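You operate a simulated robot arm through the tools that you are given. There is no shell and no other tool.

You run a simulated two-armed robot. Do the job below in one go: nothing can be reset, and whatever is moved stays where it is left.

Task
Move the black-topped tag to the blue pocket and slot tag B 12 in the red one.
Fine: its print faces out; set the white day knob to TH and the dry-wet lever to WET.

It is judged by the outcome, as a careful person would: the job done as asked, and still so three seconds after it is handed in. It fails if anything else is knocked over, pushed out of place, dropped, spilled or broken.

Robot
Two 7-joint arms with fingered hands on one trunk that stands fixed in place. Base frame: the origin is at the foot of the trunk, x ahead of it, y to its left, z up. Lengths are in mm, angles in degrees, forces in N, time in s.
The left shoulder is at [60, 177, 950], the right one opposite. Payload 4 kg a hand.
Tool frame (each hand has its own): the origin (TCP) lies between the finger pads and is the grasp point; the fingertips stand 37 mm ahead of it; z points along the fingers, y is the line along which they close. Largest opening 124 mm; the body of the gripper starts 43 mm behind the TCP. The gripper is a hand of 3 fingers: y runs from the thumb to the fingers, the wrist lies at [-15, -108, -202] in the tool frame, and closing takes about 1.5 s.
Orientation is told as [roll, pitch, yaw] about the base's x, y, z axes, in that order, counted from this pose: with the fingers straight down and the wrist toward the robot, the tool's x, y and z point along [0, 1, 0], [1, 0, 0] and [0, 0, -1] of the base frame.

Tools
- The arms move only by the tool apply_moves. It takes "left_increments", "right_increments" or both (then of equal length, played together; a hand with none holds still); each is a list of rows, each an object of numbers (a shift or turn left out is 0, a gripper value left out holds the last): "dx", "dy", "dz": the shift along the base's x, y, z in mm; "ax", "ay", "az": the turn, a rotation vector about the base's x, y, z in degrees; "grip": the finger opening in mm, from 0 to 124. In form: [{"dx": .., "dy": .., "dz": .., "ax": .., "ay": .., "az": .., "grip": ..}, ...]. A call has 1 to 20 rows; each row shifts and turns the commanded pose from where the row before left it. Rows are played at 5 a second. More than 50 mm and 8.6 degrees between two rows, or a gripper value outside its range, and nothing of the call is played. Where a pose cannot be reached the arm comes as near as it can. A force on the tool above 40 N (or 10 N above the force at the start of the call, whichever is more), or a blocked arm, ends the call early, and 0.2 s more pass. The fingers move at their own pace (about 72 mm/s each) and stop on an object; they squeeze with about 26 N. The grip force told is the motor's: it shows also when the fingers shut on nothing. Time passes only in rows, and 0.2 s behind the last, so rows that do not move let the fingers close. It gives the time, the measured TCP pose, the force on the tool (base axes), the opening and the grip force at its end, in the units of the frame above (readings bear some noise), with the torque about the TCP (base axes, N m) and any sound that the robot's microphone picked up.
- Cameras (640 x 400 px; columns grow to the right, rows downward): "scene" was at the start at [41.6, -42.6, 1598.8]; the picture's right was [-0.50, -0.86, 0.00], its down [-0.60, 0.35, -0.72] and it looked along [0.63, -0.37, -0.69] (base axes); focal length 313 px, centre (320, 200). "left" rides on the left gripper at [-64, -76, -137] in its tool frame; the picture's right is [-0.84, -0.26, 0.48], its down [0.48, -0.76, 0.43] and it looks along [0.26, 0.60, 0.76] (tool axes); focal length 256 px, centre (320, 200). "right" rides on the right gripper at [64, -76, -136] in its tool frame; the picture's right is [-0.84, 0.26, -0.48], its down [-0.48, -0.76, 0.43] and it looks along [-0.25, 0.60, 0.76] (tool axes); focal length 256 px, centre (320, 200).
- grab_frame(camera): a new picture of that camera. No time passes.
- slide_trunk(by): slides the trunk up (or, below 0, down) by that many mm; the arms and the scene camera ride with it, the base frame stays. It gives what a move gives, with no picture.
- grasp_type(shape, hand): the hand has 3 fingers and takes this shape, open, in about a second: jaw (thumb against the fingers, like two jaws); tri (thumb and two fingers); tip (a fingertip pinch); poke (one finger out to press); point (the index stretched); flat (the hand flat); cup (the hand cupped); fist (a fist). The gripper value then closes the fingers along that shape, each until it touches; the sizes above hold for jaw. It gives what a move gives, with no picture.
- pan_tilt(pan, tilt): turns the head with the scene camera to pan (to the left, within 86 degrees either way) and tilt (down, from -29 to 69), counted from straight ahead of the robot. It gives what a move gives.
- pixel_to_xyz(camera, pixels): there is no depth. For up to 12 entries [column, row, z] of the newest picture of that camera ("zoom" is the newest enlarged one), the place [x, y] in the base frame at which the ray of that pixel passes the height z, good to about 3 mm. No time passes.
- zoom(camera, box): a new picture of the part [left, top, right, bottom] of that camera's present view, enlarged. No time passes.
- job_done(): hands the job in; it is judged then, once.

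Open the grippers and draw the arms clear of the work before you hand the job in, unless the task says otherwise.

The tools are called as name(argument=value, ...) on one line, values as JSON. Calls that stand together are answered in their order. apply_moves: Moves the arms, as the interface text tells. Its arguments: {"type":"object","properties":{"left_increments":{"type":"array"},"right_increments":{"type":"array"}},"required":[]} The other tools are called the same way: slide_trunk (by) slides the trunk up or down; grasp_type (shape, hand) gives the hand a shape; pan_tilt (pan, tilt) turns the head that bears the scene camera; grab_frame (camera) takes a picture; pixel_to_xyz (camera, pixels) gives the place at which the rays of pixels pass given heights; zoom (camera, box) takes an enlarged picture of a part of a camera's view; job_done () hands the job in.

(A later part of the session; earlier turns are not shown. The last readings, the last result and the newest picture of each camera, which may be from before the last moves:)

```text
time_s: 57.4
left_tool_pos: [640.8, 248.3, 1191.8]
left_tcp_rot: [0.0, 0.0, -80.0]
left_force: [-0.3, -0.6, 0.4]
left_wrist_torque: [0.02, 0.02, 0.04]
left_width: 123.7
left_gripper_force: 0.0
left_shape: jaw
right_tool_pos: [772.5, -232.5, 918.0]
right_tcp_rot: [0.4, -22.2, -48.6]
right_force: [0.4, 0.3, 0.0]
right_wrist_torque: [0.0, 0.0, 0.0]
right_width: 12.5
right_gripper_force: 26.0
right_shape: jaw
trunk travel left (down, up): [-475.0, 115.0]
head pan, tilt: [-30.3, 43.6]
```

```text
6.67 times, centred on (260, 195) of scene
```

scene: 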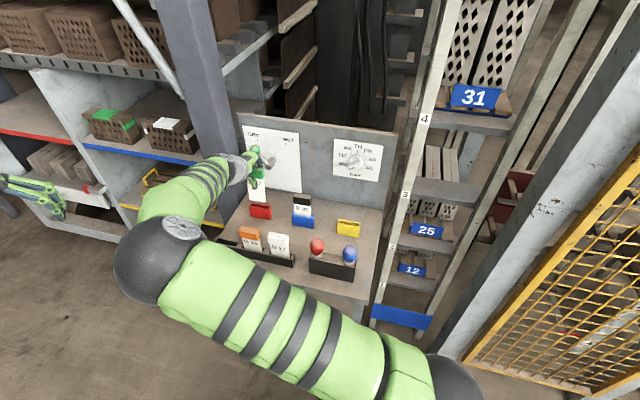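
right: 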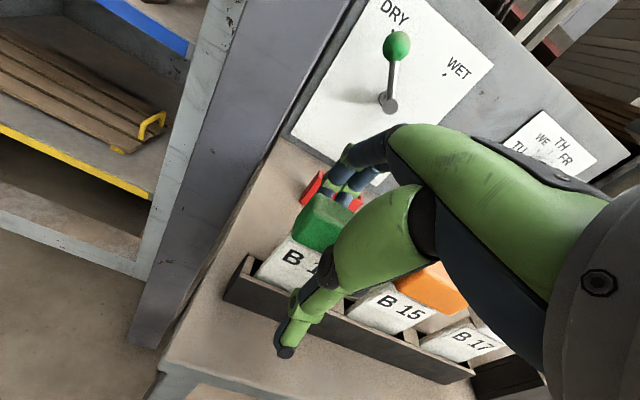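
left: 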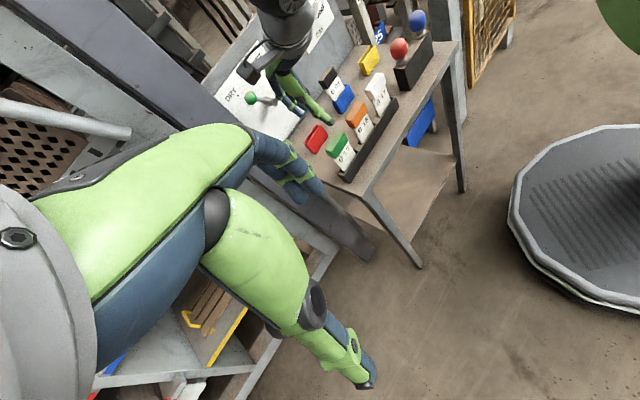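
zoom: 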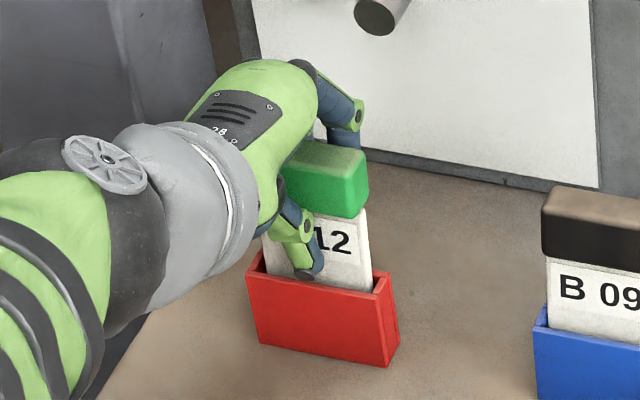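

It's essentially seated. I'll open the hand in stages and then lift straight up.

apply_moves(right_increments=[{"dz": -1}, {"grip": 30}, {}, {}, {"grip": 60}, {}, {"grip": 100}, {}, {}])

zoom(camera="scene", box=[230, 165, 290, 225])

zoom(camera="left", box=[270, 85, 350, 155])

```text
time_s: 59.4
left_tool_pos: [639.8, 248.1, 1191.7]
left_tcp_rot: [-0.1, 0.0, -80.0]
left_force: [0.4, -0.8, 0.0]
left_wrist_torque: [-0.04, -0.01, 0.0]
left_width: 124.0
left_gripper_force: 0.0
left_shape: jaw
right_tool_pos: [771.3, -233.3, 916.4]
right_tcp_rot: [0.4, -22.2, -48.8]
right_force: [-0.8, 0.2, 0.4]
right_wrist_torque: [-0.01, 0.03, 0.0]
right_width: 99.7
right_gripper_force: 0.1
right_shape: jaw
trunk travel left (down, up): [-475.0, 115.0]
head pan, tilt: [-30.3, 43.6]
```

```text
6.67 times, centred on (260, 195) of scene
```

zoom: 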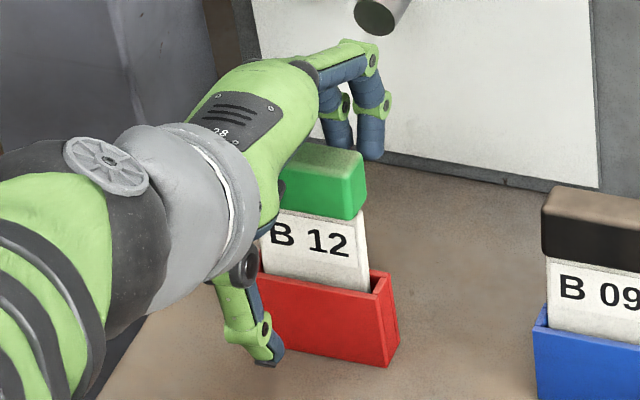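

```text
5.71 times, centred on (310, 120) of left
```

zoom: 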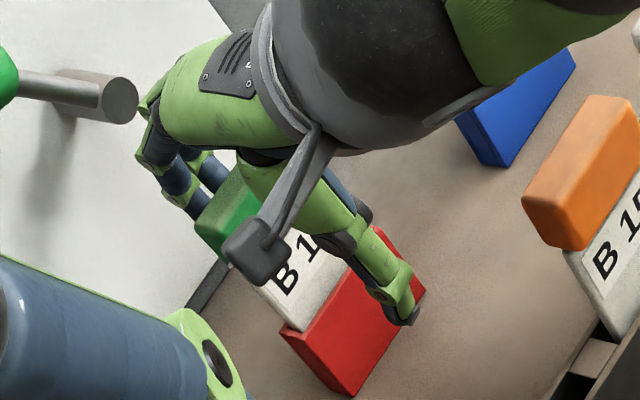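

B 12 is seated in the red pocket with its print facing out. I'll withdraw along the hand's own axis (up and slightly to the front) to keep clear of the lever.

apply_moves(right_increments=[{"dz": 18, "dx": -4, "dy": 4}, {"dz": 20, "dx": -5, "dy": 5}, {"dz": 25, "dx": -6, "dy": 6}, {"dz": 30, "dx": -10, "dy": 10}, {"dz": 40, "dx": -15, "dy": 15}, {"dz": 40, "dx": -15, "dy": 15}, {"dx": -20, "dy": 20}, {}])

grab_frame(camera="left")

grab_frame(camera="right")

grab_frame(camera="scene")

```text
time_s: 61.2
left_tool_pos: [641.1, 248.5, 1190.4]
left_tcp_rot: [0.0, 0.0, -79.9]
left_force: [1.0, -0.3, 0.5]
left_wrist_torque: [0.0, -0.03, 0.0]
left_width: 123.7
left_gripper_force: 0.0
left_shape: jaw
right_tool_pos: [694.7, -159.2, 1088.8]
right_tcp_rot: [0.4, -22.1, -48.8]
right_force: [-0.1, -0.3, -0.1]
right_wrist_torque: [-0.01, 0.01, 0.03]
right_width: 99.7
right_gripper_force: 0.1
right_shape: jaw
trunk travel left (down, up): [-475.0, 115.0]
head pan, tilt: [-30.3, 43.6]
```

```text
taken
```

left: 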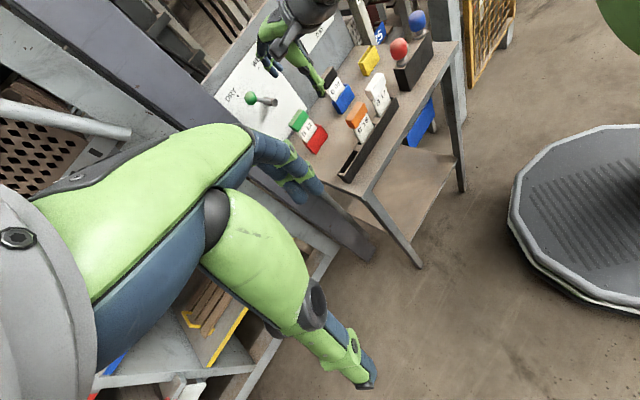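

```text
taken
```

right: 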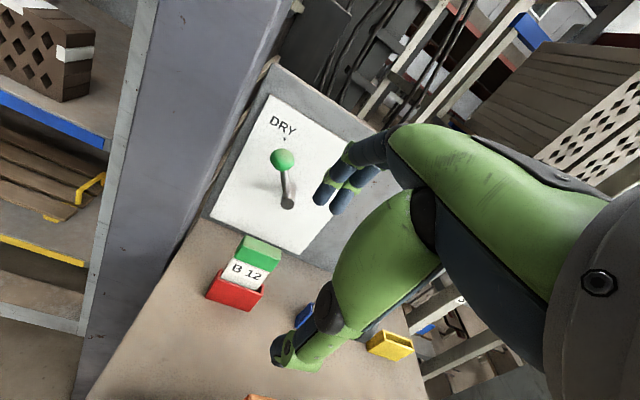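

```text
taken
```

scene: 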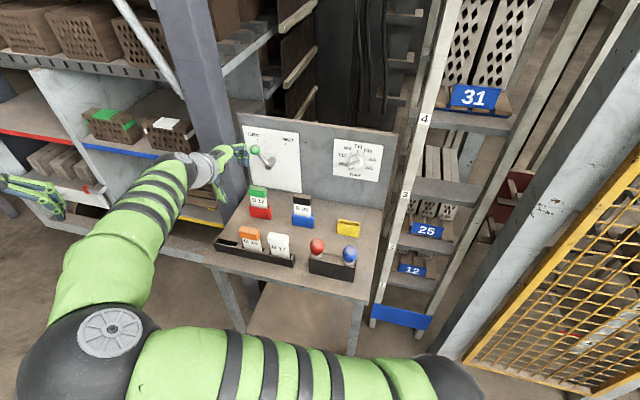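

Both tags are done. Now the lever: I'll zoom all cameras on it to measure the hub, ball and the DRY/WET marks.

zoom(camera="scene", box=[240, 115, 320, 195])

zoom(camera="right", box=[215, 90, 375, 250])

zoom(camera="left", box=[210, 60, 310, 130])

```text
5.00 times, centred on (280, 155) of scene
```

zoom: 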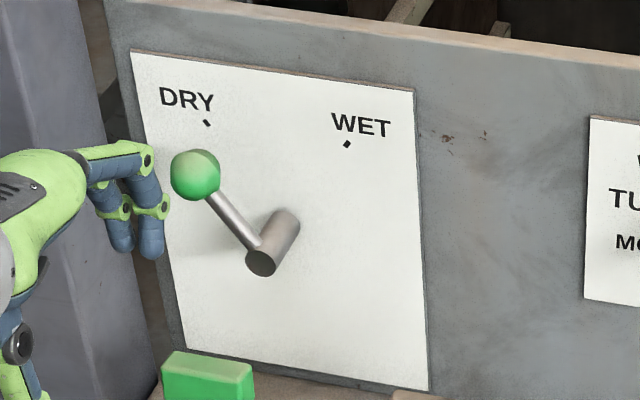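

```text
2.50 times, centred on (295, 170) of right
```

zoom: 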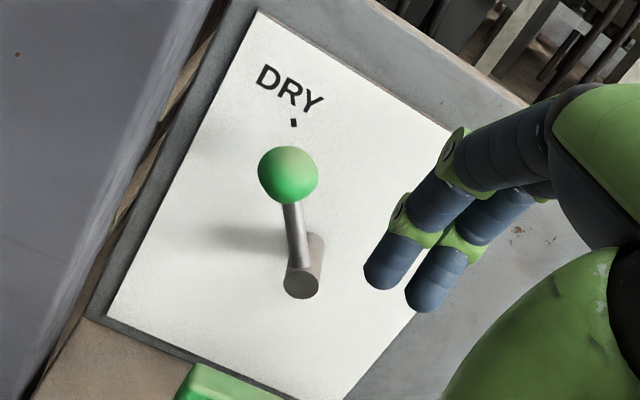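

```text
5.71 times, centred on (260, 95) of left
```

zoom: 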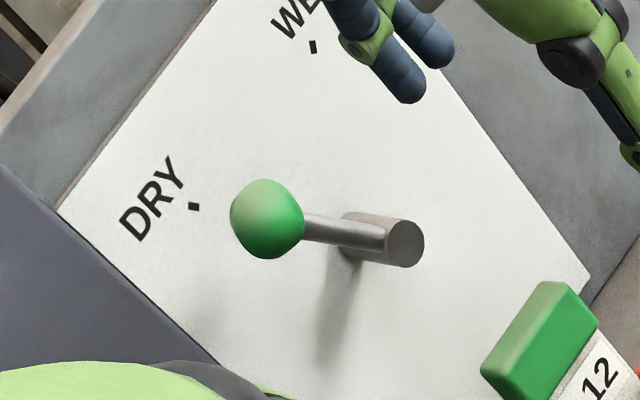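

Reading the ball, hub end, DRY and WET marks in each zoom and converting at candidate heights.

pixel_to_xyz(camera="zoom", pixels=[[268, 218, 1020], [268, 218, 1050], [404, 243, 960], [404, 243, 990], [194, 206, 1030], [194, 206, 1060], [313, 47, 1030], [313, 47, 1060]])

zoom(camera="scene", box=[240, 115, 320, 195])

pixel_to_xyz(camera="zoom", pixels=[[195, 175, 1020], [195, 175, 1050], [262, 262, 960], [262, 262, 990], [208, 123, 1030], [208, 123, 1060], [348, 144, 1030], [348, 144, 1060], [132, 50, 1060], [413, 90, 1060], [428, 390, 850]])

zoom(camera="right", box=[215, 90, 375, 250])

pixel_to_xyz(camera="zoom", pixels=[[288, 175, 1020], [288, 175, 1050], [301, 283, 960], [301, 283, 990], [293, 122, 1030], [293, 122, 1060]])

```text
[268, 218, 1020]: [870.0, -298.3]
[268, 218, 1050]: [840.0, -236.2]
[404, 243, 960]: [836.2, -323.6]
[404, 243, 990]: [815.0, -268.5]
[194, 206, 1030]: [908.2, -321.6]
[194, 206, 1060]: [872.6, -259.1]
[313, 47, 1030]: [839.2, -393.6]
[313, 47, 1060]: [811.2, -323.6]
```

```text
5.00 times, centred on (280, 155) of scene
```

zoom: 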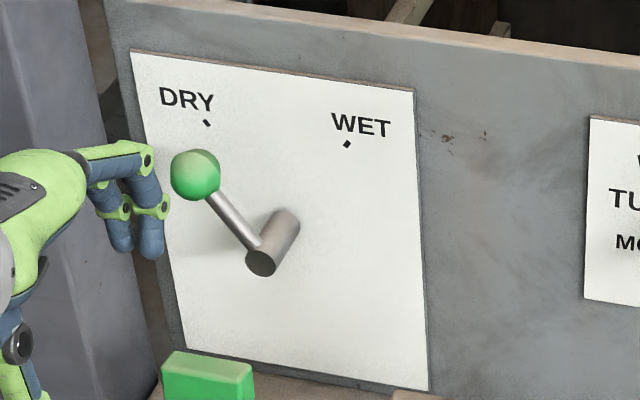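

```text
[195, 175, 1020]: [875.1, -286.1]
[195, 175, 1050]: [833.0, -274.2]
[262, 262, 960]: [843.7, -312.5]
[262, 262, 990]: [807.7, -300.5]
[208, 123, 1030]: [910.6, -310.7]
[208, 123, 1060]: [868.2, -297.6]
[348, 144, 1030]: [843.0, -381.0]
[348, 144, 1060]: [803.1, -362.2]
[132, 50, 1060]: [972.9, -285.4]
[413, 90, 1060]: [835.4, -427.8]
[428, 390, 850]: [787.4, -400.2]
```

```text
2.50 times, centred on (295, 170) of right
```

zoom: 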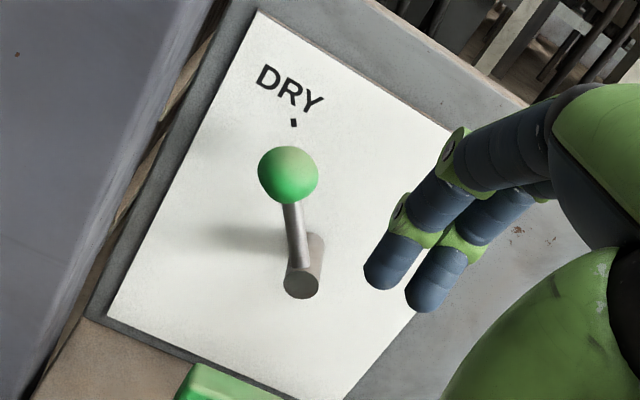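

```text
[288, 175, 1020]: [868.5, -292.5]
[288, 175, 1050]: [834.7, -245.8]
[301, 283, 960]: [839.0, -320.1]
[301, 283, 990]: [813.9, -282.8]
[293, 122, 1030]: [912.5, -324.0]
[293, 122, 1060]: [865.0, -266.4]
```

Measured: panel face at d≈854, marks at z≈1038 with u=-419 (DRY) and u=-323 (WET), hub at u≈-370, z≈969, and ball at u≈-410, z≈1027, d≈810, so a 70 mm radius and ±35°. I'll turn the right hand to point horizontally at the panel with its closing line along the panel, in free space at z≈1150.

apply_moves(right_increments=[{"ax": 5.6, "ay": 4.9, "dz": 20}, {"ax": 5.5, "ay": 4.85, "dz": 20, "dx": 5, "dy": 5}, {"ax": 5.5, "ay": 4.85, "dz": 20, "dx": 5, "dy": 5}, {"az": 3.8, "dx": 2, "dy": 8}, {"ax": -6.53, "az": 4.62}, {"ax": -6.53, "az": 4.62}, {"ax": -6.53, "az": 4.62}, {"ax": -6.53, "az": 4.62}, {"ax": -6.53, "az": 4.62}, {}])

grab_frame(camera="scene")

```text
time_s: 63.4
left_tool_pos: [639.3, 248.3, 1191.2]
left_tcp_rot: [0.0, 0.0, -79.9]
left_force: [-0.1, 0.4, -0.7]
left_wrist_torque: [0.02, 0.0, -0.03]
left_width: 123.5
left_gripper_force: 0.0
left_shape: jaw
right_tool_pos: [708.4, -140.4, 1149.4]
right_tcp_rot: [-27.7, -17.0, -17.0]
right_force: [0.0, 0.5, -0.2]
right_wrist_torque: [-0.01, -0.02, 0.0]
right_width: 99.9
right_gripper_force: 0.0
right_shape: jaw
trunk travel left (down, up): [-475.0, 115.0]
head pan, tilt: [-30.3, 43.6]
```

```text
taken
```

scene: 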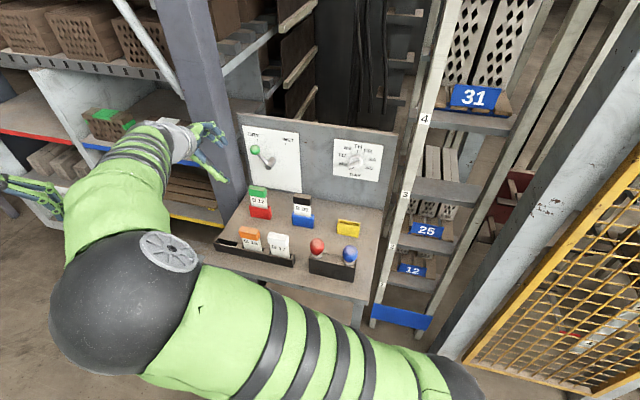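

The rotation is proceeding freely. Continuing the remaining 80°.

apply_moves(right_increments=[{"ax": -6.53, "az": 4.62}, {"ax": -6.53, "az": 4.62}, {"ax": -6.53, "az": 4.62}, {"ax": -6.53, "az": 4.62}, {"ax": -6.53, "az": 4.62}, {"ax": -6.53, "az": 4.62}, {"ax": -6.53, "az": 4.62}, {"ax": -6.53, "az": 4.62}, {"ax": -6.53, "az": 4.62}, {"ax": -6.53, "az": 4.62}, {}, {}])

grab_frame(camera="scene")

grab_frame(camera="right")

grab_frame(camera="left")

```text
time_s: 66.0
left_tool_pos: [640.6, 248.3, 1191.5]
left_tcp_rot: [0.0, 0.1, -80.0]
left_force: [-0.5, 0.3, 0.4]
left_wrist_torque: [0.03, -0.01, -0.03]
left_width: 124.1
left_gripper_force: 0.1
left_shape: jaw
right_tool_pos: [709.8, -141.0, 1149.6]
right_tcp_rot: [-89.5, 0.0, 45.0]
right_force: [0.0, 0.2, -0.5]
right_wrist_torque: [-0.02, -0.01, -0.01]
right_width: 99.9
right_gripper_force: 0.1
right_shape: jaw
trunk travel left (down, up): [-475.0, 115.0]
head pan, tilt: [-30.3, 43.6]
```

```text
taken
```

scene: 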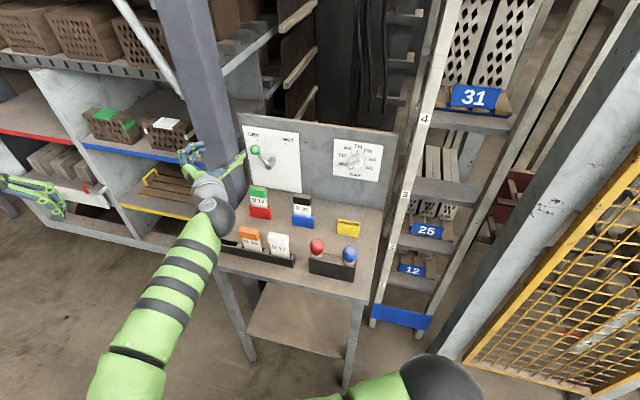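

```text
taken
```

right: 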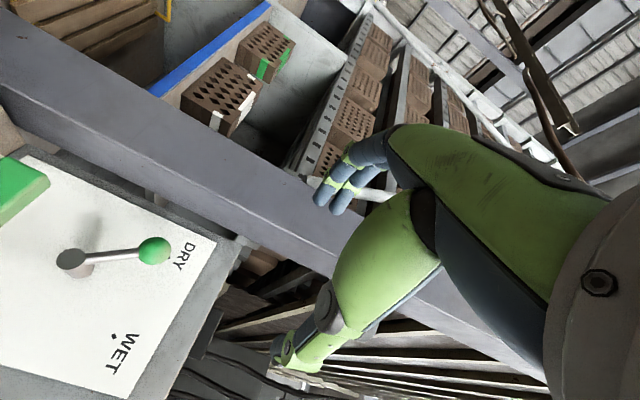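

```text
taken
```

left: 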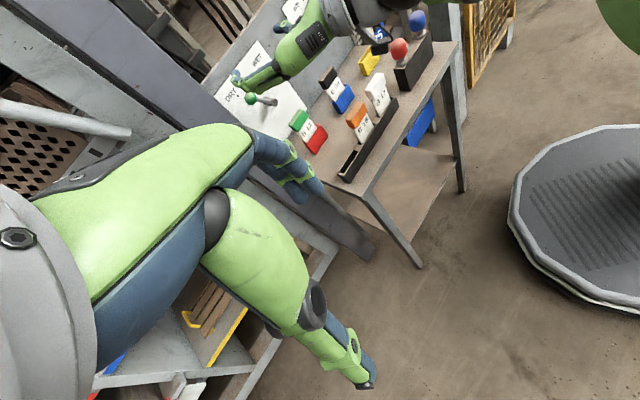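

The hand now points straight at the panel, fingers left and thumb right. I'll drop to z≈1027 at u≈-395 with opening 76 mm, staying 200 mm in front of the lever, then look.

apply_moves(right_increments=[{"dx": -5, "dy": -5, "dz": -22, "grip": 76}, {"dz": -25}, {"dz": -25}, {"dz": -25}, {"dz": -25}, {}])

grab_frame(camera="left")

grab_frame(camera="scene")

grab_frame(camera="right")

```text
time_s: 67.4
left_tool_pos: [640.0, 248.2, 1191.3]
left_tcp_rot: [0.0, 0.0, -80.1]
left_force: [-0.7, -0.5, -0.6]
left_wrist_torque: [-0.02, -0.04, 0.02]
left_width: 123.5
left_gripper_force: 0.0
left_shape: jaw
right_tool_pos: [703.2, -145.1, 1027.0]
right_tcp_rot: [-89.6, 0.0, 45.0]
right_force: [-0.1, 0.0, -1.0]
right_wrist_torque: [-0.06, 0.01, -0.01]
right_width: 76.3
right_gripper_force: 0.0
right_shape: jaw
trunk travel left (down, up): [-475.0, 115.0]
head pan, tilt: [-30.3, 43.6]
```

```text
taken
```

left: 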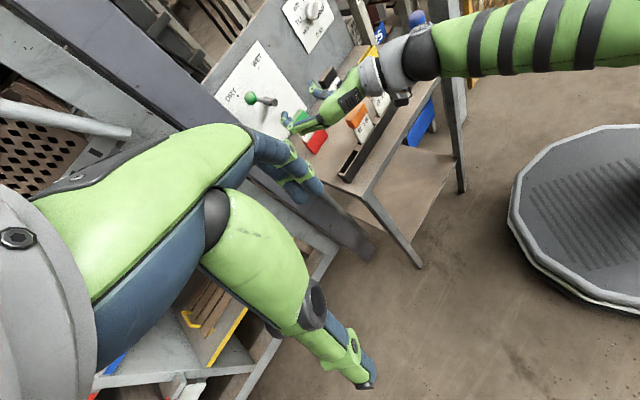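

```text
taken
```

scene: 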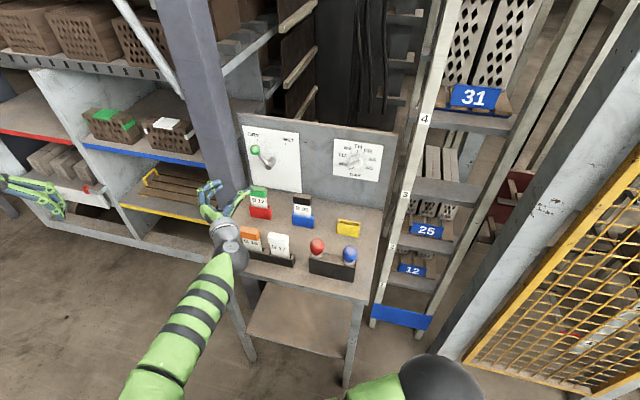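

```text
taken
```

right: 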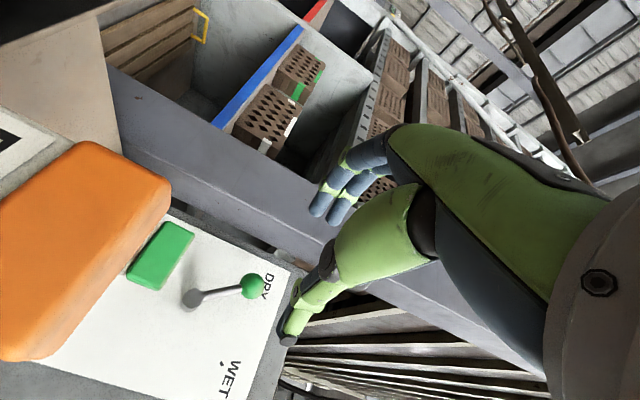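

The camera bracket hangs 64 mm below the hand and would pass close over B 15's cap. I'll raise 65 mm, advance to d≈740, and only then come back down in front of the lever.

apply_moves(right_increments=[{"dz": 35}, {"dz": 30}, {"dx": 33, "dy": -33}, {"dx": 33, "dy": -33}, {"dx": 33, "dy": -33}, {}])

grab_frame(camera="scene")

grab_frame(camera="left")

```text
time_s: 68.8
left_tool_pos: [639.4, 248.6, 1191.6]
left_tcp_rot: [0.1, 0.0, -79.9]
left_force: [-0.3, -0.4, -0.4]
left_wrist_torque: [-0.02, 0.0, -0.01]
left_width: 123.7
left_gripper_force: 0.1
left_shape: jaw
right_tool_pos: [802.3, -243.6, 1096.2]
right_tcp_rot: [-89.5, -0.1, 44.9]
right_force: [0.0, 0.3, 0.4]
right_wrist_torque: [0.04, -0.01, 0.0]
right_width: 76.4
right_gripper_force: 0.1
right_shape: jaw
trunk travel left (down, up): [-475.0, 115.0]
head pan, tilt: [-30.3, 43.6]
```

```text
taken
```

scene: 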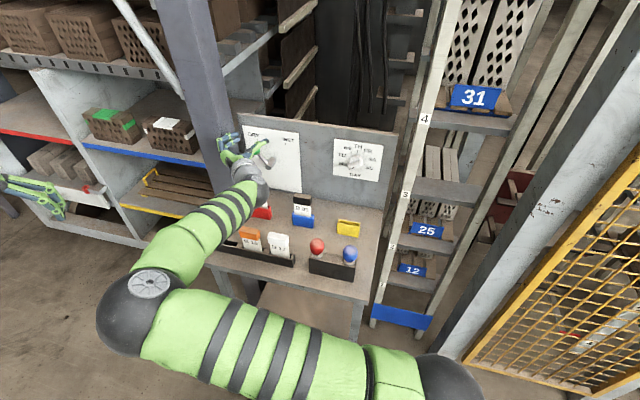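

```text
taken
```

left: 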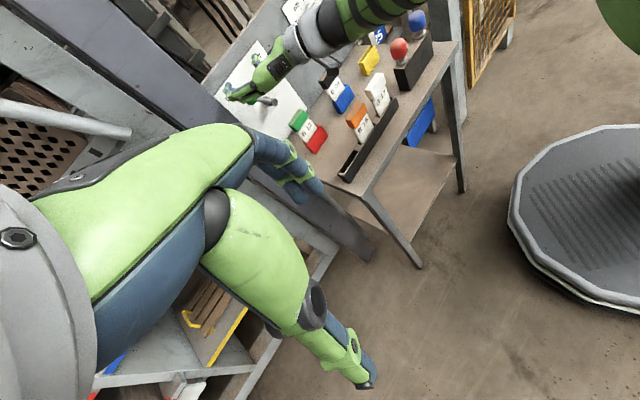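

Now at d≈740, z≈1096. I'll check the fingers' clearance to the grey post with a zoom before advancing.

zoom(camera="scene", box=[200, 110, 300, 210])

zoom(camera="left", box=[200, 40, 330, 130])

grab_frame(camera="right")

```text
4.00 times, centred on (250, 160) of scene
```

zoom: 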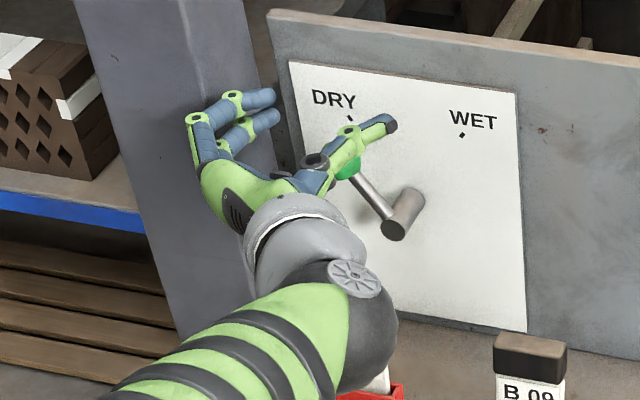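

```text
4.44 times, centred on (265, 85) of left
```

zoom: 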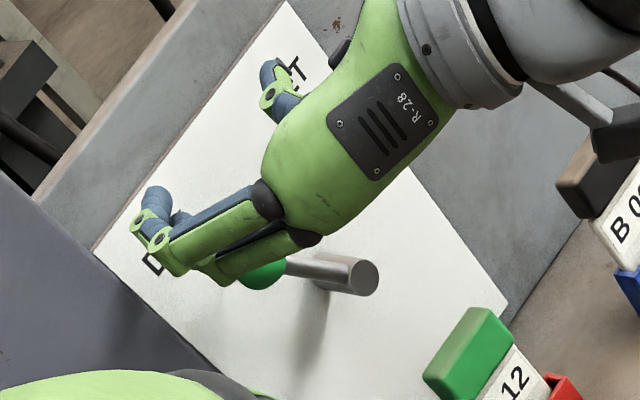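

```text
taken
```

right: 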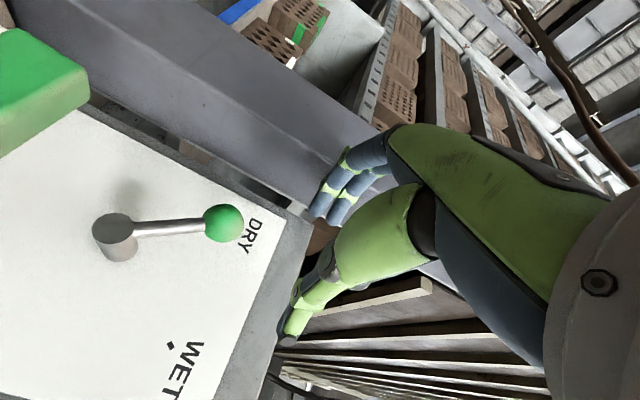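

The finger knuckles bulge to the left, so I need the post's exact position. I'll intersect its visible edge in the left zoom, (30,195)-(200,340), and in the scene zoom, (245,5)-(300,180).

pixel_to_xyz(camera="scene", pixels=[[238, 130, 1050], [245, 155, 1050], [248, 170, 1050], [251, 190, 1050]])

zoom(camera="scene", box=[205, 100, 265, 140])

zoom(camera="left", box=[190, 60, 270, 130])

pixel_to_xyz(camera="zoom", pixels=[[50, 150, 1050], [150, 230, 1050], [250, 310, 1050], [100, 120, 1050], [175, 240, 1040]])

```text
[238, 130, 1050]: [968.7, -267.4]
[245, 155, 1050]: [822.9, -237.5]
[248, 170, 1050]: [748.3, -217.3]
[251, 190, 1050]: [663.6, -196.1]
```

```text
10.00 times, centred on (235, 120) of scene
```

zoom: 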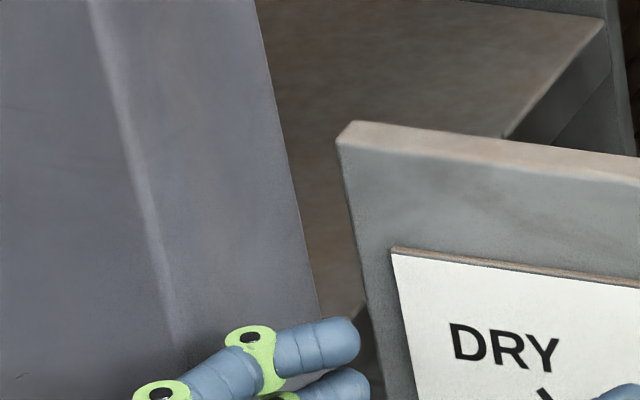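

```text
5.71 times, centred on (230, 95) of left
```

zoom: 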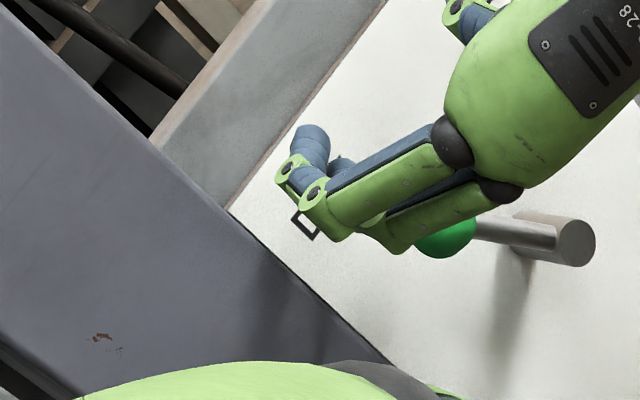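

```text
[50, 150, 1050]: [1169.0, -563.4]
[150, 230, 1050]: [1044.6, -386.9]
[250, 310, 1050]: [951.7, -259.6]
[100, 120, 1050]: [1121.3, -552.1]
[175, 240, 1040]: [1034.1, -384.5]
```

The scene zoom shows the post's front corner at about scene (217,120) and its back-right corner at (232.3,120). I'll get the same edges from the right camera and intersect them.

zoom(camera="right", box=[40, 0, 360, 220])

pixel_to_xyz(camera="scene", pixels=[[217, 120, 1050], [217, 120, 1100], [232.3, 120, 1050], [232.3, 120, 1100], [213, 105, 1100], [229, 105, 1100]])

```text
1.82 times, centred on (200, 110) of right
```

zoom: 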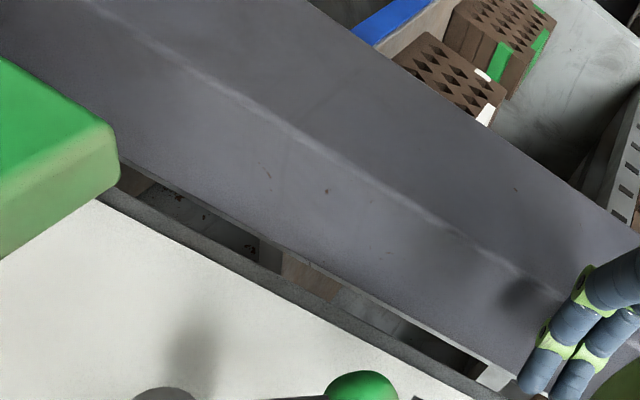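

```text
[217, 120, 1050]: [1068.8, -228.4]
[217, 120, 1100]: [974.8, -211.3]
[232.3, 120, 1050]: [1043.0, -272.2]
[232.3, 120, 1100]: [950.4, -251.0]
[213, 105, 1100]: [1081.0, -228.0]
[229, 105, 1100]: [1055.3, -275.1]
```

Querying the post's two vertical edges from the right zoom: front corner at (300,135) and back corner at (300,257).

pixel_to_xyz(camera="zoom", pixels=[[300, 135, 1100], [300, 135, 1200], [430, 217, 1200], [300, 257, 1100], [300, 257, 1200], [430, 325, 1200]])

```text
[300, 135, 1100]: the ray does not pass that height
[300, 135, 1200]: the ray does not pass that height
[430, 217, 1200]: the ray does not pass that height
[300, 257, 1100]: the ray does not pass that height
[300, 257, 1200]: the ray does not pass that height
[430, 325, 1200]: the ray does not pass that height
```

Those rays go downward, so I'll use lower heights.

pixel_to_xyz(camera="zoom", pixels=[[300, 135, 1000], [300, 135, 900], [200, 68, 1000], [300, 257, 1000], [300, 257, 900], [200, 203, 1000]])

```text
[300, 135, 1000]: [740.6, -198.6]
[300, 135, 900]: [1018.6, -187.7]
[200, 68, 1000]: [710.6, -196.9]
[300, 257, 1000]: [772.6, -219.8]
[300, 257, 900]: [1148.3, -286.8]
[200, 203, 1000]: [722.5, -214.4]
```

The post's front-right corner is at d≈755, u≈-482. I'll triangulate the finger knuckle, scene (219,139) and left zoom (300,180), to know the margin.

pixel_to_xyz(camera="scene", pixels=[[217.5, 139, 1080], [217.5, 139, 1100], [217.5, 139, 1120]])

pixel_to_xyz(camera="left", pixels=[[224, 91, 1080], [224, 91, 1100], [224, 91, 1120]])

```text
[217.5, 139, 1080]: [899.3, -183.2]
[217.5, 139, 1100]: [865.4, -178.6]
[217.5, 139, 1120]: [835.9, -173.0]
```

```text
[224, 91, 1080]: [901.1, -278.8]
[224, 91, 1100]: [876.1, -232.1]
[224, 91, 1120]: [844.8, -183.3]
```

The knuckle is about 72 mm left of the TCP, only ~12 mm from the post if I go in straight. Yawing the hand +10° swings the knuckles right and gives about 28 mm of margin. I'll yaw, shift to u=-388 and lower to z≈1029, still in front of the ball.

apply_moves(right_increments=[{"az": 5}, {"az": 5, "dx": -5, "dy": -5}, {"dz": -25}, {"dz": -25}, {"dz": -17}, {}])

zoom(camera="scene", box=[200, 110, 300, 210])

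zoom(camera="left", box=[200, 60, 330, 150])

grab_frame(camera="right")

```text
time_s: 70.2
left_tool_pos: [638.9, 247.0, 1191.0]
left_tcp_rot: [0.0, 0.0, -80.0]
left_force: [0.0, -0.2, 0.0]
left_wrist_torque: [-0.02, -0.01, 0.02]
left_width: 123.8
left_gripper_force: 0.1
left_shape: jaw
right_tool_pos: [798.3, -247.5, 1026.8]
right_tcp_rot: [-89.5, 0.0, 55.0]
right_force: [-0.2, -0.4, -0.1]
right_wrist_torque: [0.03, -0.02, 0.01]
right_width: 76.2
right_gripper_force: 0.1
right_shape: jaw
trunk travel left (down, up): [-475.0, 115.0]
head pan, tilt: [-30.3, 43.6]
```

```text
4.00 times, centred on (250, 160) of scene
```

zoom: 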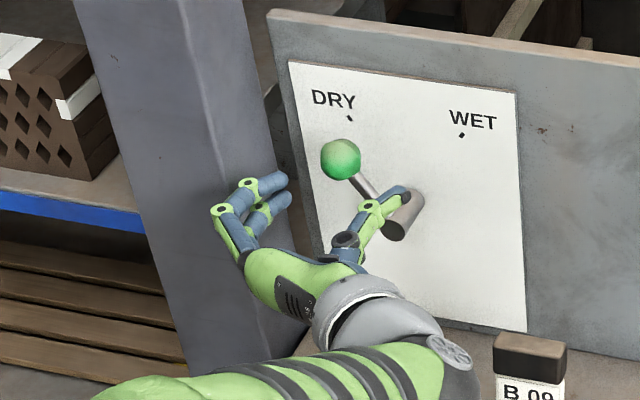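

```text
4.44 times, centred on (265, 105) of left
```

zoom: 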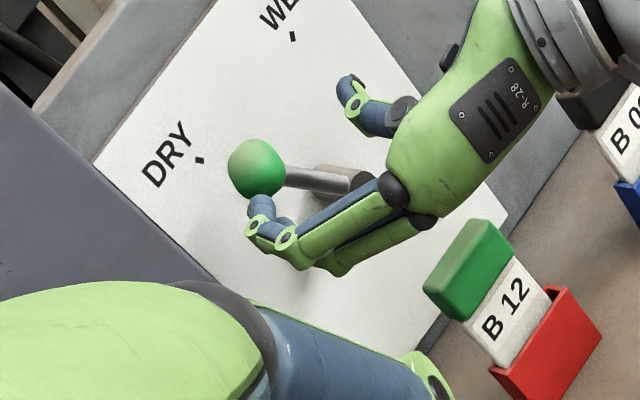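

```text
taken
```

right: 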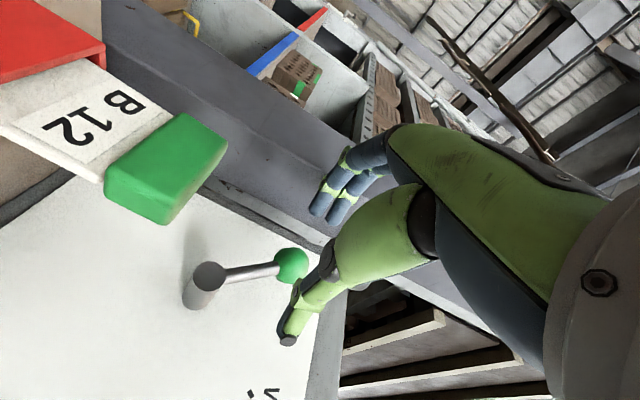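

The fingers are left of the ball with a clear gap and the thumb right of it. I'll advance 45 mm toward the panel in small rows.

apply_moves(right_increments=[{"dx": 8, "dy": -8}, {"dx": 8, "dy": -8}, {"dx": 8, "dy": -8}, {"dx": 8, "dy": -8}, {}])

zoom(camera="scene", box=[200, 110, 300, 210])

zoom(camera="left", box=[200, 60, 330, 150])

grab_frame(camera="right")

```text
time_s: 71.4
left_tool_pos: [640.1, 247.6, 1191.6]
left_tcp_rot: [0.0, 0.0, -80.0]
left_force: [0.4, -0.4, 0.1]
left_wrist_torque: [-0.03, -0.04, -0.01]
left_width: 123.7
left_gripper_force: 0.1
left_shape: jaw
right_tool_pos: [830.2, -281.4, 1024.8]
right_tcp_rot: [-89.6, 0.1, 55.0]
right_force: [-0.2, 0.2, 0.1]
right_wrist_torque: [0.01, -0.03, -0.02]
right_width: 76.4
right_gripper_force: 0.2
right_shape: jaw
trunk travel left (down, up): [-475.0, 115.0]
head pan, tilt: [-30.3, 43.6]
```

```text
4.00 times, centred on (250, 160) of scene
```

zoom: 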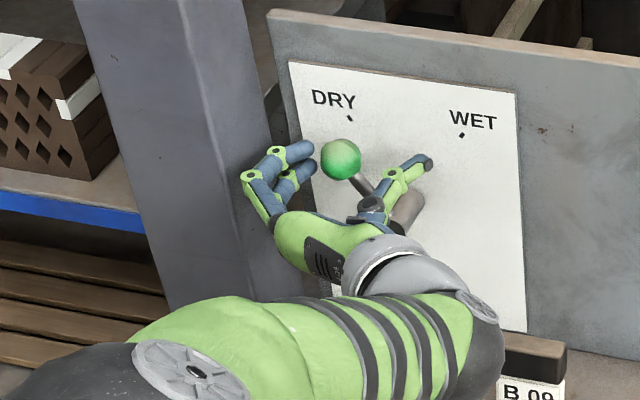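

```text
4.44 times, centred on (265, 105) of left
```

zoom: 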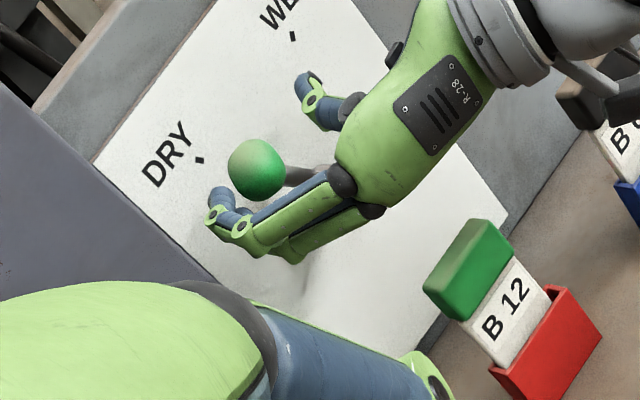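

```text
taken
```

right: 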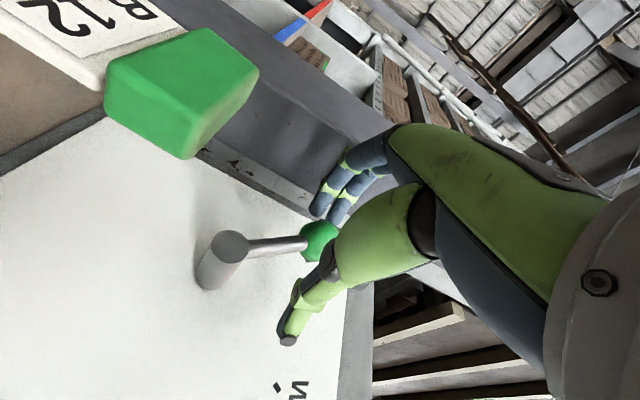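

The ball sits between the fingers and thumb at d≈786. I'll drag it to the right along the arc, 10 mm per row, watching the force.

apply_moves(right_increments=[{"dx": -7.07, "dy": -7.07, "dz": 3}, {"dx": -7.07, "dy": -7.07, "dz": 3}, {"dx": -7.07, "dy": -7.07, "dz": 3}, {"dx": -7.07, "dy": -7.07, "dz": 2}, {}])

zoom(camera="scene", box=[200, 110, 300, 210])

zoom(camera="left", box=[200, 60, 330, 150])

```text
time_s: 72.6
left_tool_pos: [640.3, 247.8, 1191.2]
left_tcp_rot: [0.0, -0.1, -80.1]
left_force: [-0.2, 0.5, 0.1]
left_wrist_torque: [0.03, 0.03, -0.04]
left_width: 123.7
left_gripper_force: 0.0
left_shape: jaw
right_tool_pos: [801.7, -309.6, 1037.5]
right_tcp_rot: [-89.5, 0.1, 54.9]
right_force: [0.1, 0.7, 1.4]
right_wrist_torque: [0.03, -0.04, 0.05]
right_width: 77.2
right_gripper_force: 0.0
right_shape: jaw
trunk travel left (down, up): [-475.0, 115.0]
head pan, tilt: [-30.3, 43.6]
```

```text
4.00 times, centred on (250, 160) of scene
```

zoom: 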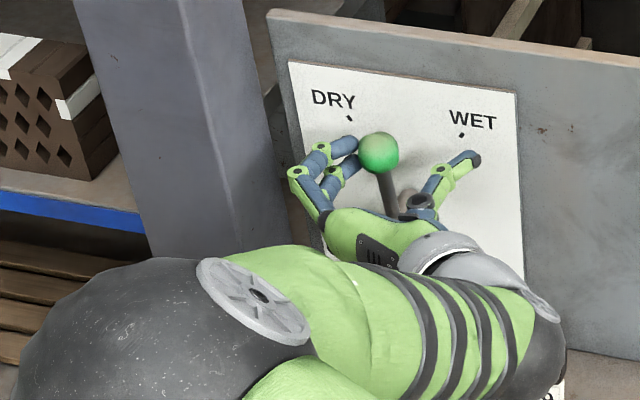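

```text
4.44 times, centred on (265, 105) of left
```

zoom: 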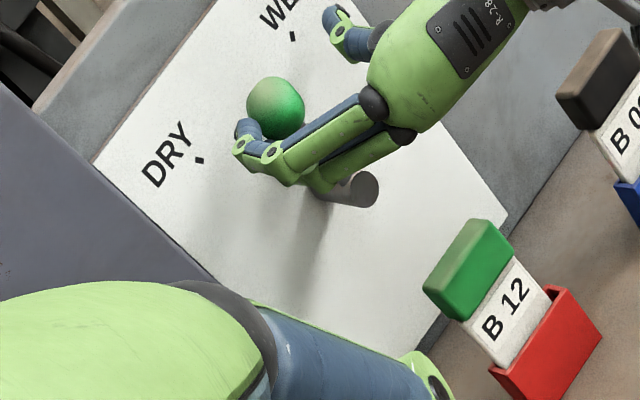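

The lever moves freely and is now near vertical. Continuing another 35 mm to the right, easing down with the arc.

apply_moves(right_increments=[{"dx": -7.07, "dy": -7.07, "dz": -1}, {"dx": -7.07, "dy": -7.07, "dz": -2}, {"dx": -7.07, "dy": -7.07, "dz": -3}, {"dx": -3.5, "dy": -3.5, "dz": -2}, {}])

zoom(camera="scene", box=[220, 100, 320, 200])

zoom(camera="left", box=[200, 50, 330, 140])

```text
time_s: 73.8
left_tool_pos: [640.2, 247.5, 1191.6]
left_tcp_rot: [-0.1, 0.0, -80.1]
left_force: [-0.4, 0.6, -0.1]
left_wrist_torque: [-0.03, -0.01, 0.0]
left_width: 123.4
left_gripper_force: 0.1
left_shape: jaw
right_tool_pos: [776.4, -333.8, 1029.2]
right_tcp_rot: [-89.6, 0.2, 55.0]
right_force: [0.4, -0.3, 0.4]
right_wrist_torque: [-0.02, -0.01, 0.01]
right_width: 76.5
right_gripper_force: 0.0
right_shape: jaw
trunk travel left (down, up): [-475.0, 115.0]
head pan, tilt: [-30.3, 43.6]
```

```text
4.00 times, centred on (270, 150) of scene
```

zoom: 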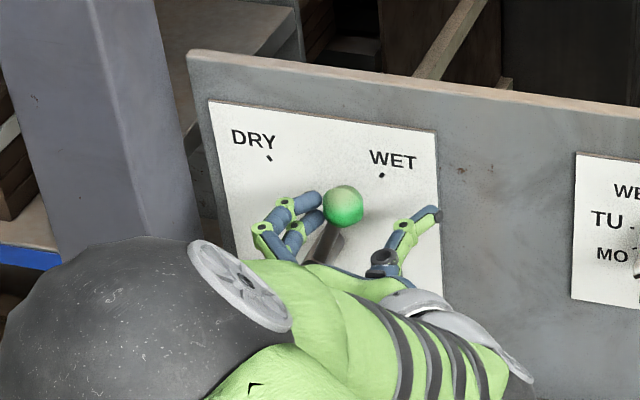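

```text
4.44 times, centred on (265, 95) of left
```

zoom: 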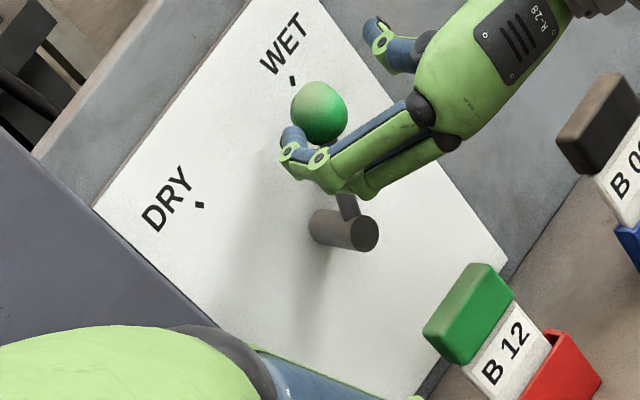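

The ball has moved near the WET side. I'll triangulate it, scene zoom (344,206) and left zoom (319,113), to see the lever angle.

pixel_to_xyz(camera="zoom", pixels=[[319, 113, 1020], [319, 113, 1040]])

pixel_to_xyz(camera="scene", pixels=[[276, 151.5, 1020], [276, 151.5, 1040]])

```text
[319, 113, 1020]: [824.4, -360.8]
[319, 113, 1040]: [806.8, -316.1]
```

```text
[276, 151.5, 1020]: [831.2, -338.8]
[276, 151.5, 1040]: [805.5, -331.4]
```

The ball is at u≈-339.5, z≈1032, so about 25.6° past vertical, and WET is at 35°. Pushing 9.5 mm further.

apply_moves(right_increments=[{"dx": -3.5, "dy": -3.5, "dz": -2}, {"dx": -3.2, "dy": -3.2, "dz": -2}, {}])

zoom(camera="scene", box=[220, 100, 320, 200])

zoom(camera="left", box=[200, 50, 330, 140])

```text
time_s: 74.6
left_tool_pos: [640.7, 247.8, 1191.2]
left_tcp_rot: [0.0, 0.0, -80.0]
left_force: [0.0, 0.2, -0.1]
left_wrist_torque: [-0.03, -0.01, 0.02]
left_width: 123.8
left_gripper_force: 0.1
left_shape: jaw
right_tool_pos: [769.9, -339.7, 1023.8]
right_tcp_rot: [-89.6, 0.0, 55.0]
right_force: [-0.4, -0.6, -1.0]
right_wrist_torque: [0.03, 0.01, 0.03]
right_width: 76.6
right_gripper_force: 0.0
right_shape: jaw
trunk travel left (down, up): [-475.0, 115.0]
head pan, tilt: [-30.3, 43.6]
```

```text
4.00 times, centred on (270, 150) of scene
```

zoom: 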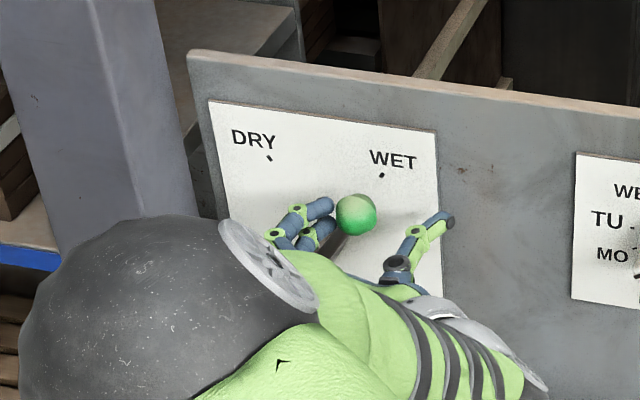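

```text
4.44 times, centred on (265, 95) of left
```

zoom: 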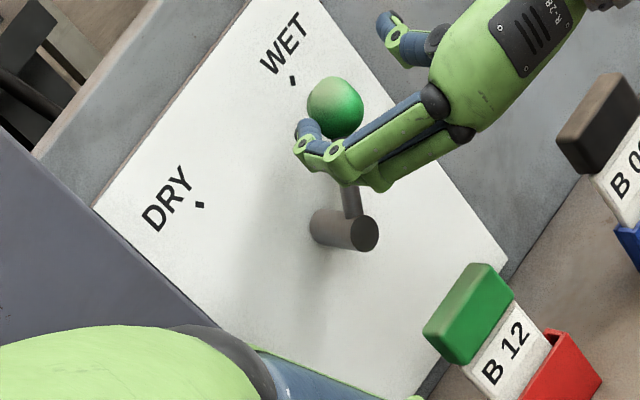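

Triangulating the ball again, scene zoom (356,215) and left zoom (335,107).

pixel_to_xyz(camera="zoom", pixels=[[335, 107, 1010], [335, 107, 1030]])

pixel_to_xyz(camera="scene", pixels=[[279, 153.75, 1010], [279, 153.75, 1030]])

```text
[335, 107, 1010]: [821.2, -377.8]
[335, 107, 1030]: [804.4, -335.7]
```

```text
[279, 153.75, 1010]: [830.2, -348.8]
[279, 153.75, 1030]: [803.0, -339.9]
```

The ball is at u≈-329, z≈1027.5, which is 35° and right on the WET mark. I'll back straight out from the panel and raise.

apply_moves(right_increments=[{"dx": -7, "dy": 7}, {"dx": -12, "dy": 12}, {"dx": -14, "dy": 14}, {"dx": -10, "dy": 10}, {"dz": 40}, {"dz": 40}, {}])

zoom(camera="scene", box=[220, 100, 400, 220])

zoom(camera="left", box=[200, 0, 400, 180])

grab_frame(camera="right")

```text
time_s: 76.2
left_tool_pos: [641.5, 248.4, 1190.9]
left_tcp_rot: [-0.1, 0.1, -80.0]
left_force: [0.0, -0.6, -0.5]
left_wrist_torque: [0.01, -0.05, -0.02]
left_width: 123.7
left_gripper_force: 0.1
left_shape: jaw
right_tool_pos: [726.0, -297.0, 1104.8]
right_tcp_rot: [-89.6, 0.1, 55.0]
right_force: [-1.0, -0.4, -0.1]
right_wrist_torque: [0.02, 0.02, 0.01]
right_width: 76.3
right_gripper_force: 0.1
right_shape: jaw
trunk travel left (down, up): [-475.0, 115.0]
head pan, tilt: [-30.3, 43.6]
```

```text
3.33 times, centred on (310, 160) of scene
```

zoom: 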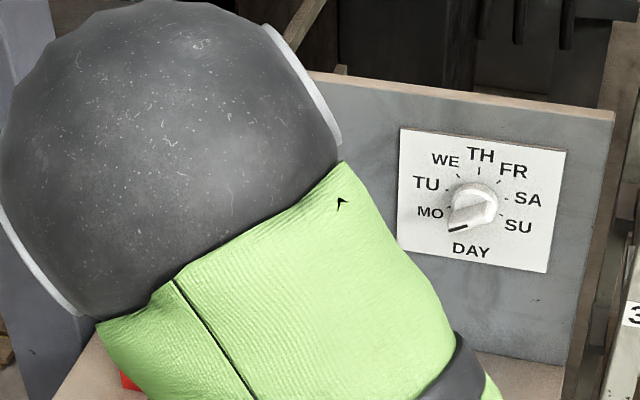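

```text
2.22 times, centred on (300, 90) of left
```

zoom: 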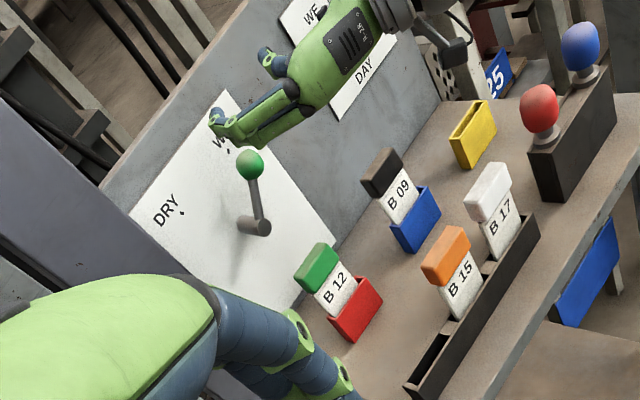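

```text
taken
```

right: 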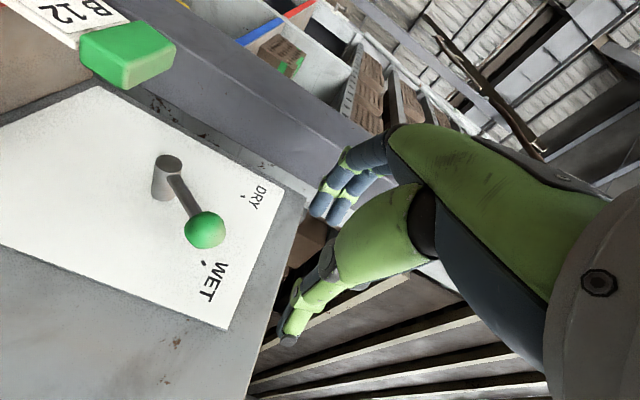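

The lever stays on WET and all tags are in place. Next the knob: zooming on it from the scene camera.

zoom(camera="scene", box=[328, 132, 388, 188])

zoom(camera="left", box=[270, 0, 370, 70])

```text
7.14 times, centred on (358, 160) of scene
```

zoom: 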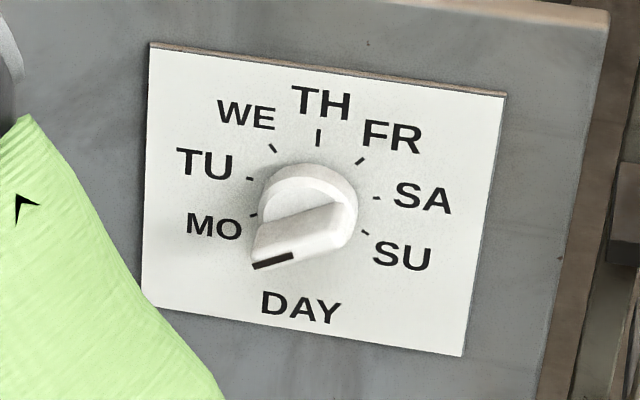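

```text
5.71 times, centred on (320, 35) of left
```

zoom: 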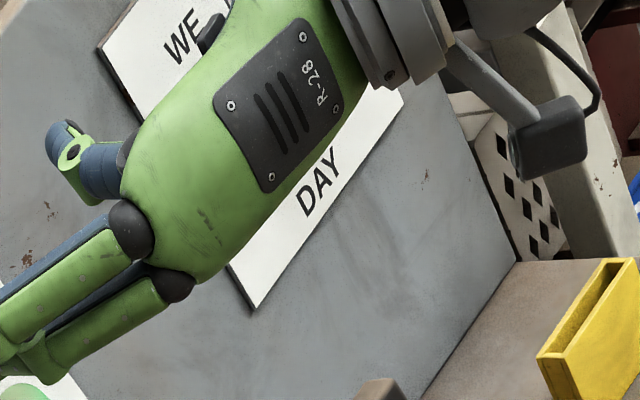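

The knob's pointer is at MO (about -120°), and the ticks are spaced 40° with TH straight up, so it needs about +120° clockwise. I'll locate the ticks and knob on the panel plane (d≈854).

pixel_to_xyz(camera="scene", pixels=[[357.7, 151.2, 980], [357.7, 151.2, 1040], [348.2, 156.9, 980], [348.2, 156.9, 1040], [366, 159.7, 980], [366, 159.7, 1040], [348.6, 162, 960], [348.6, 162, 1020], [364.4, 164.6, 960], [364.4, 164.6, 1020]])

```text
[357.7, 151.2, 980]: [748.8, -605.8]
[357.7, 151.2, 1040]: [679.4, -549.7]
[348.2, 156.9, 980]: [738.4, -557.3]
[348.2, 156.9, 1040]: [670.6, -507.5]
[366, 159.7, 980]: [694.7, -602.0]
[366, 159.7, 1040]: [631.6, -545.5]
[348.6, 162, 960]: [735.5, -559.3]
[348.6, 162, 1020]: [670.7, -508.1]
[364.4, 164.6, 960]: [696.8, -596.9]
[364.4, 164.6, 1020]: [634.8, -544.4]
```

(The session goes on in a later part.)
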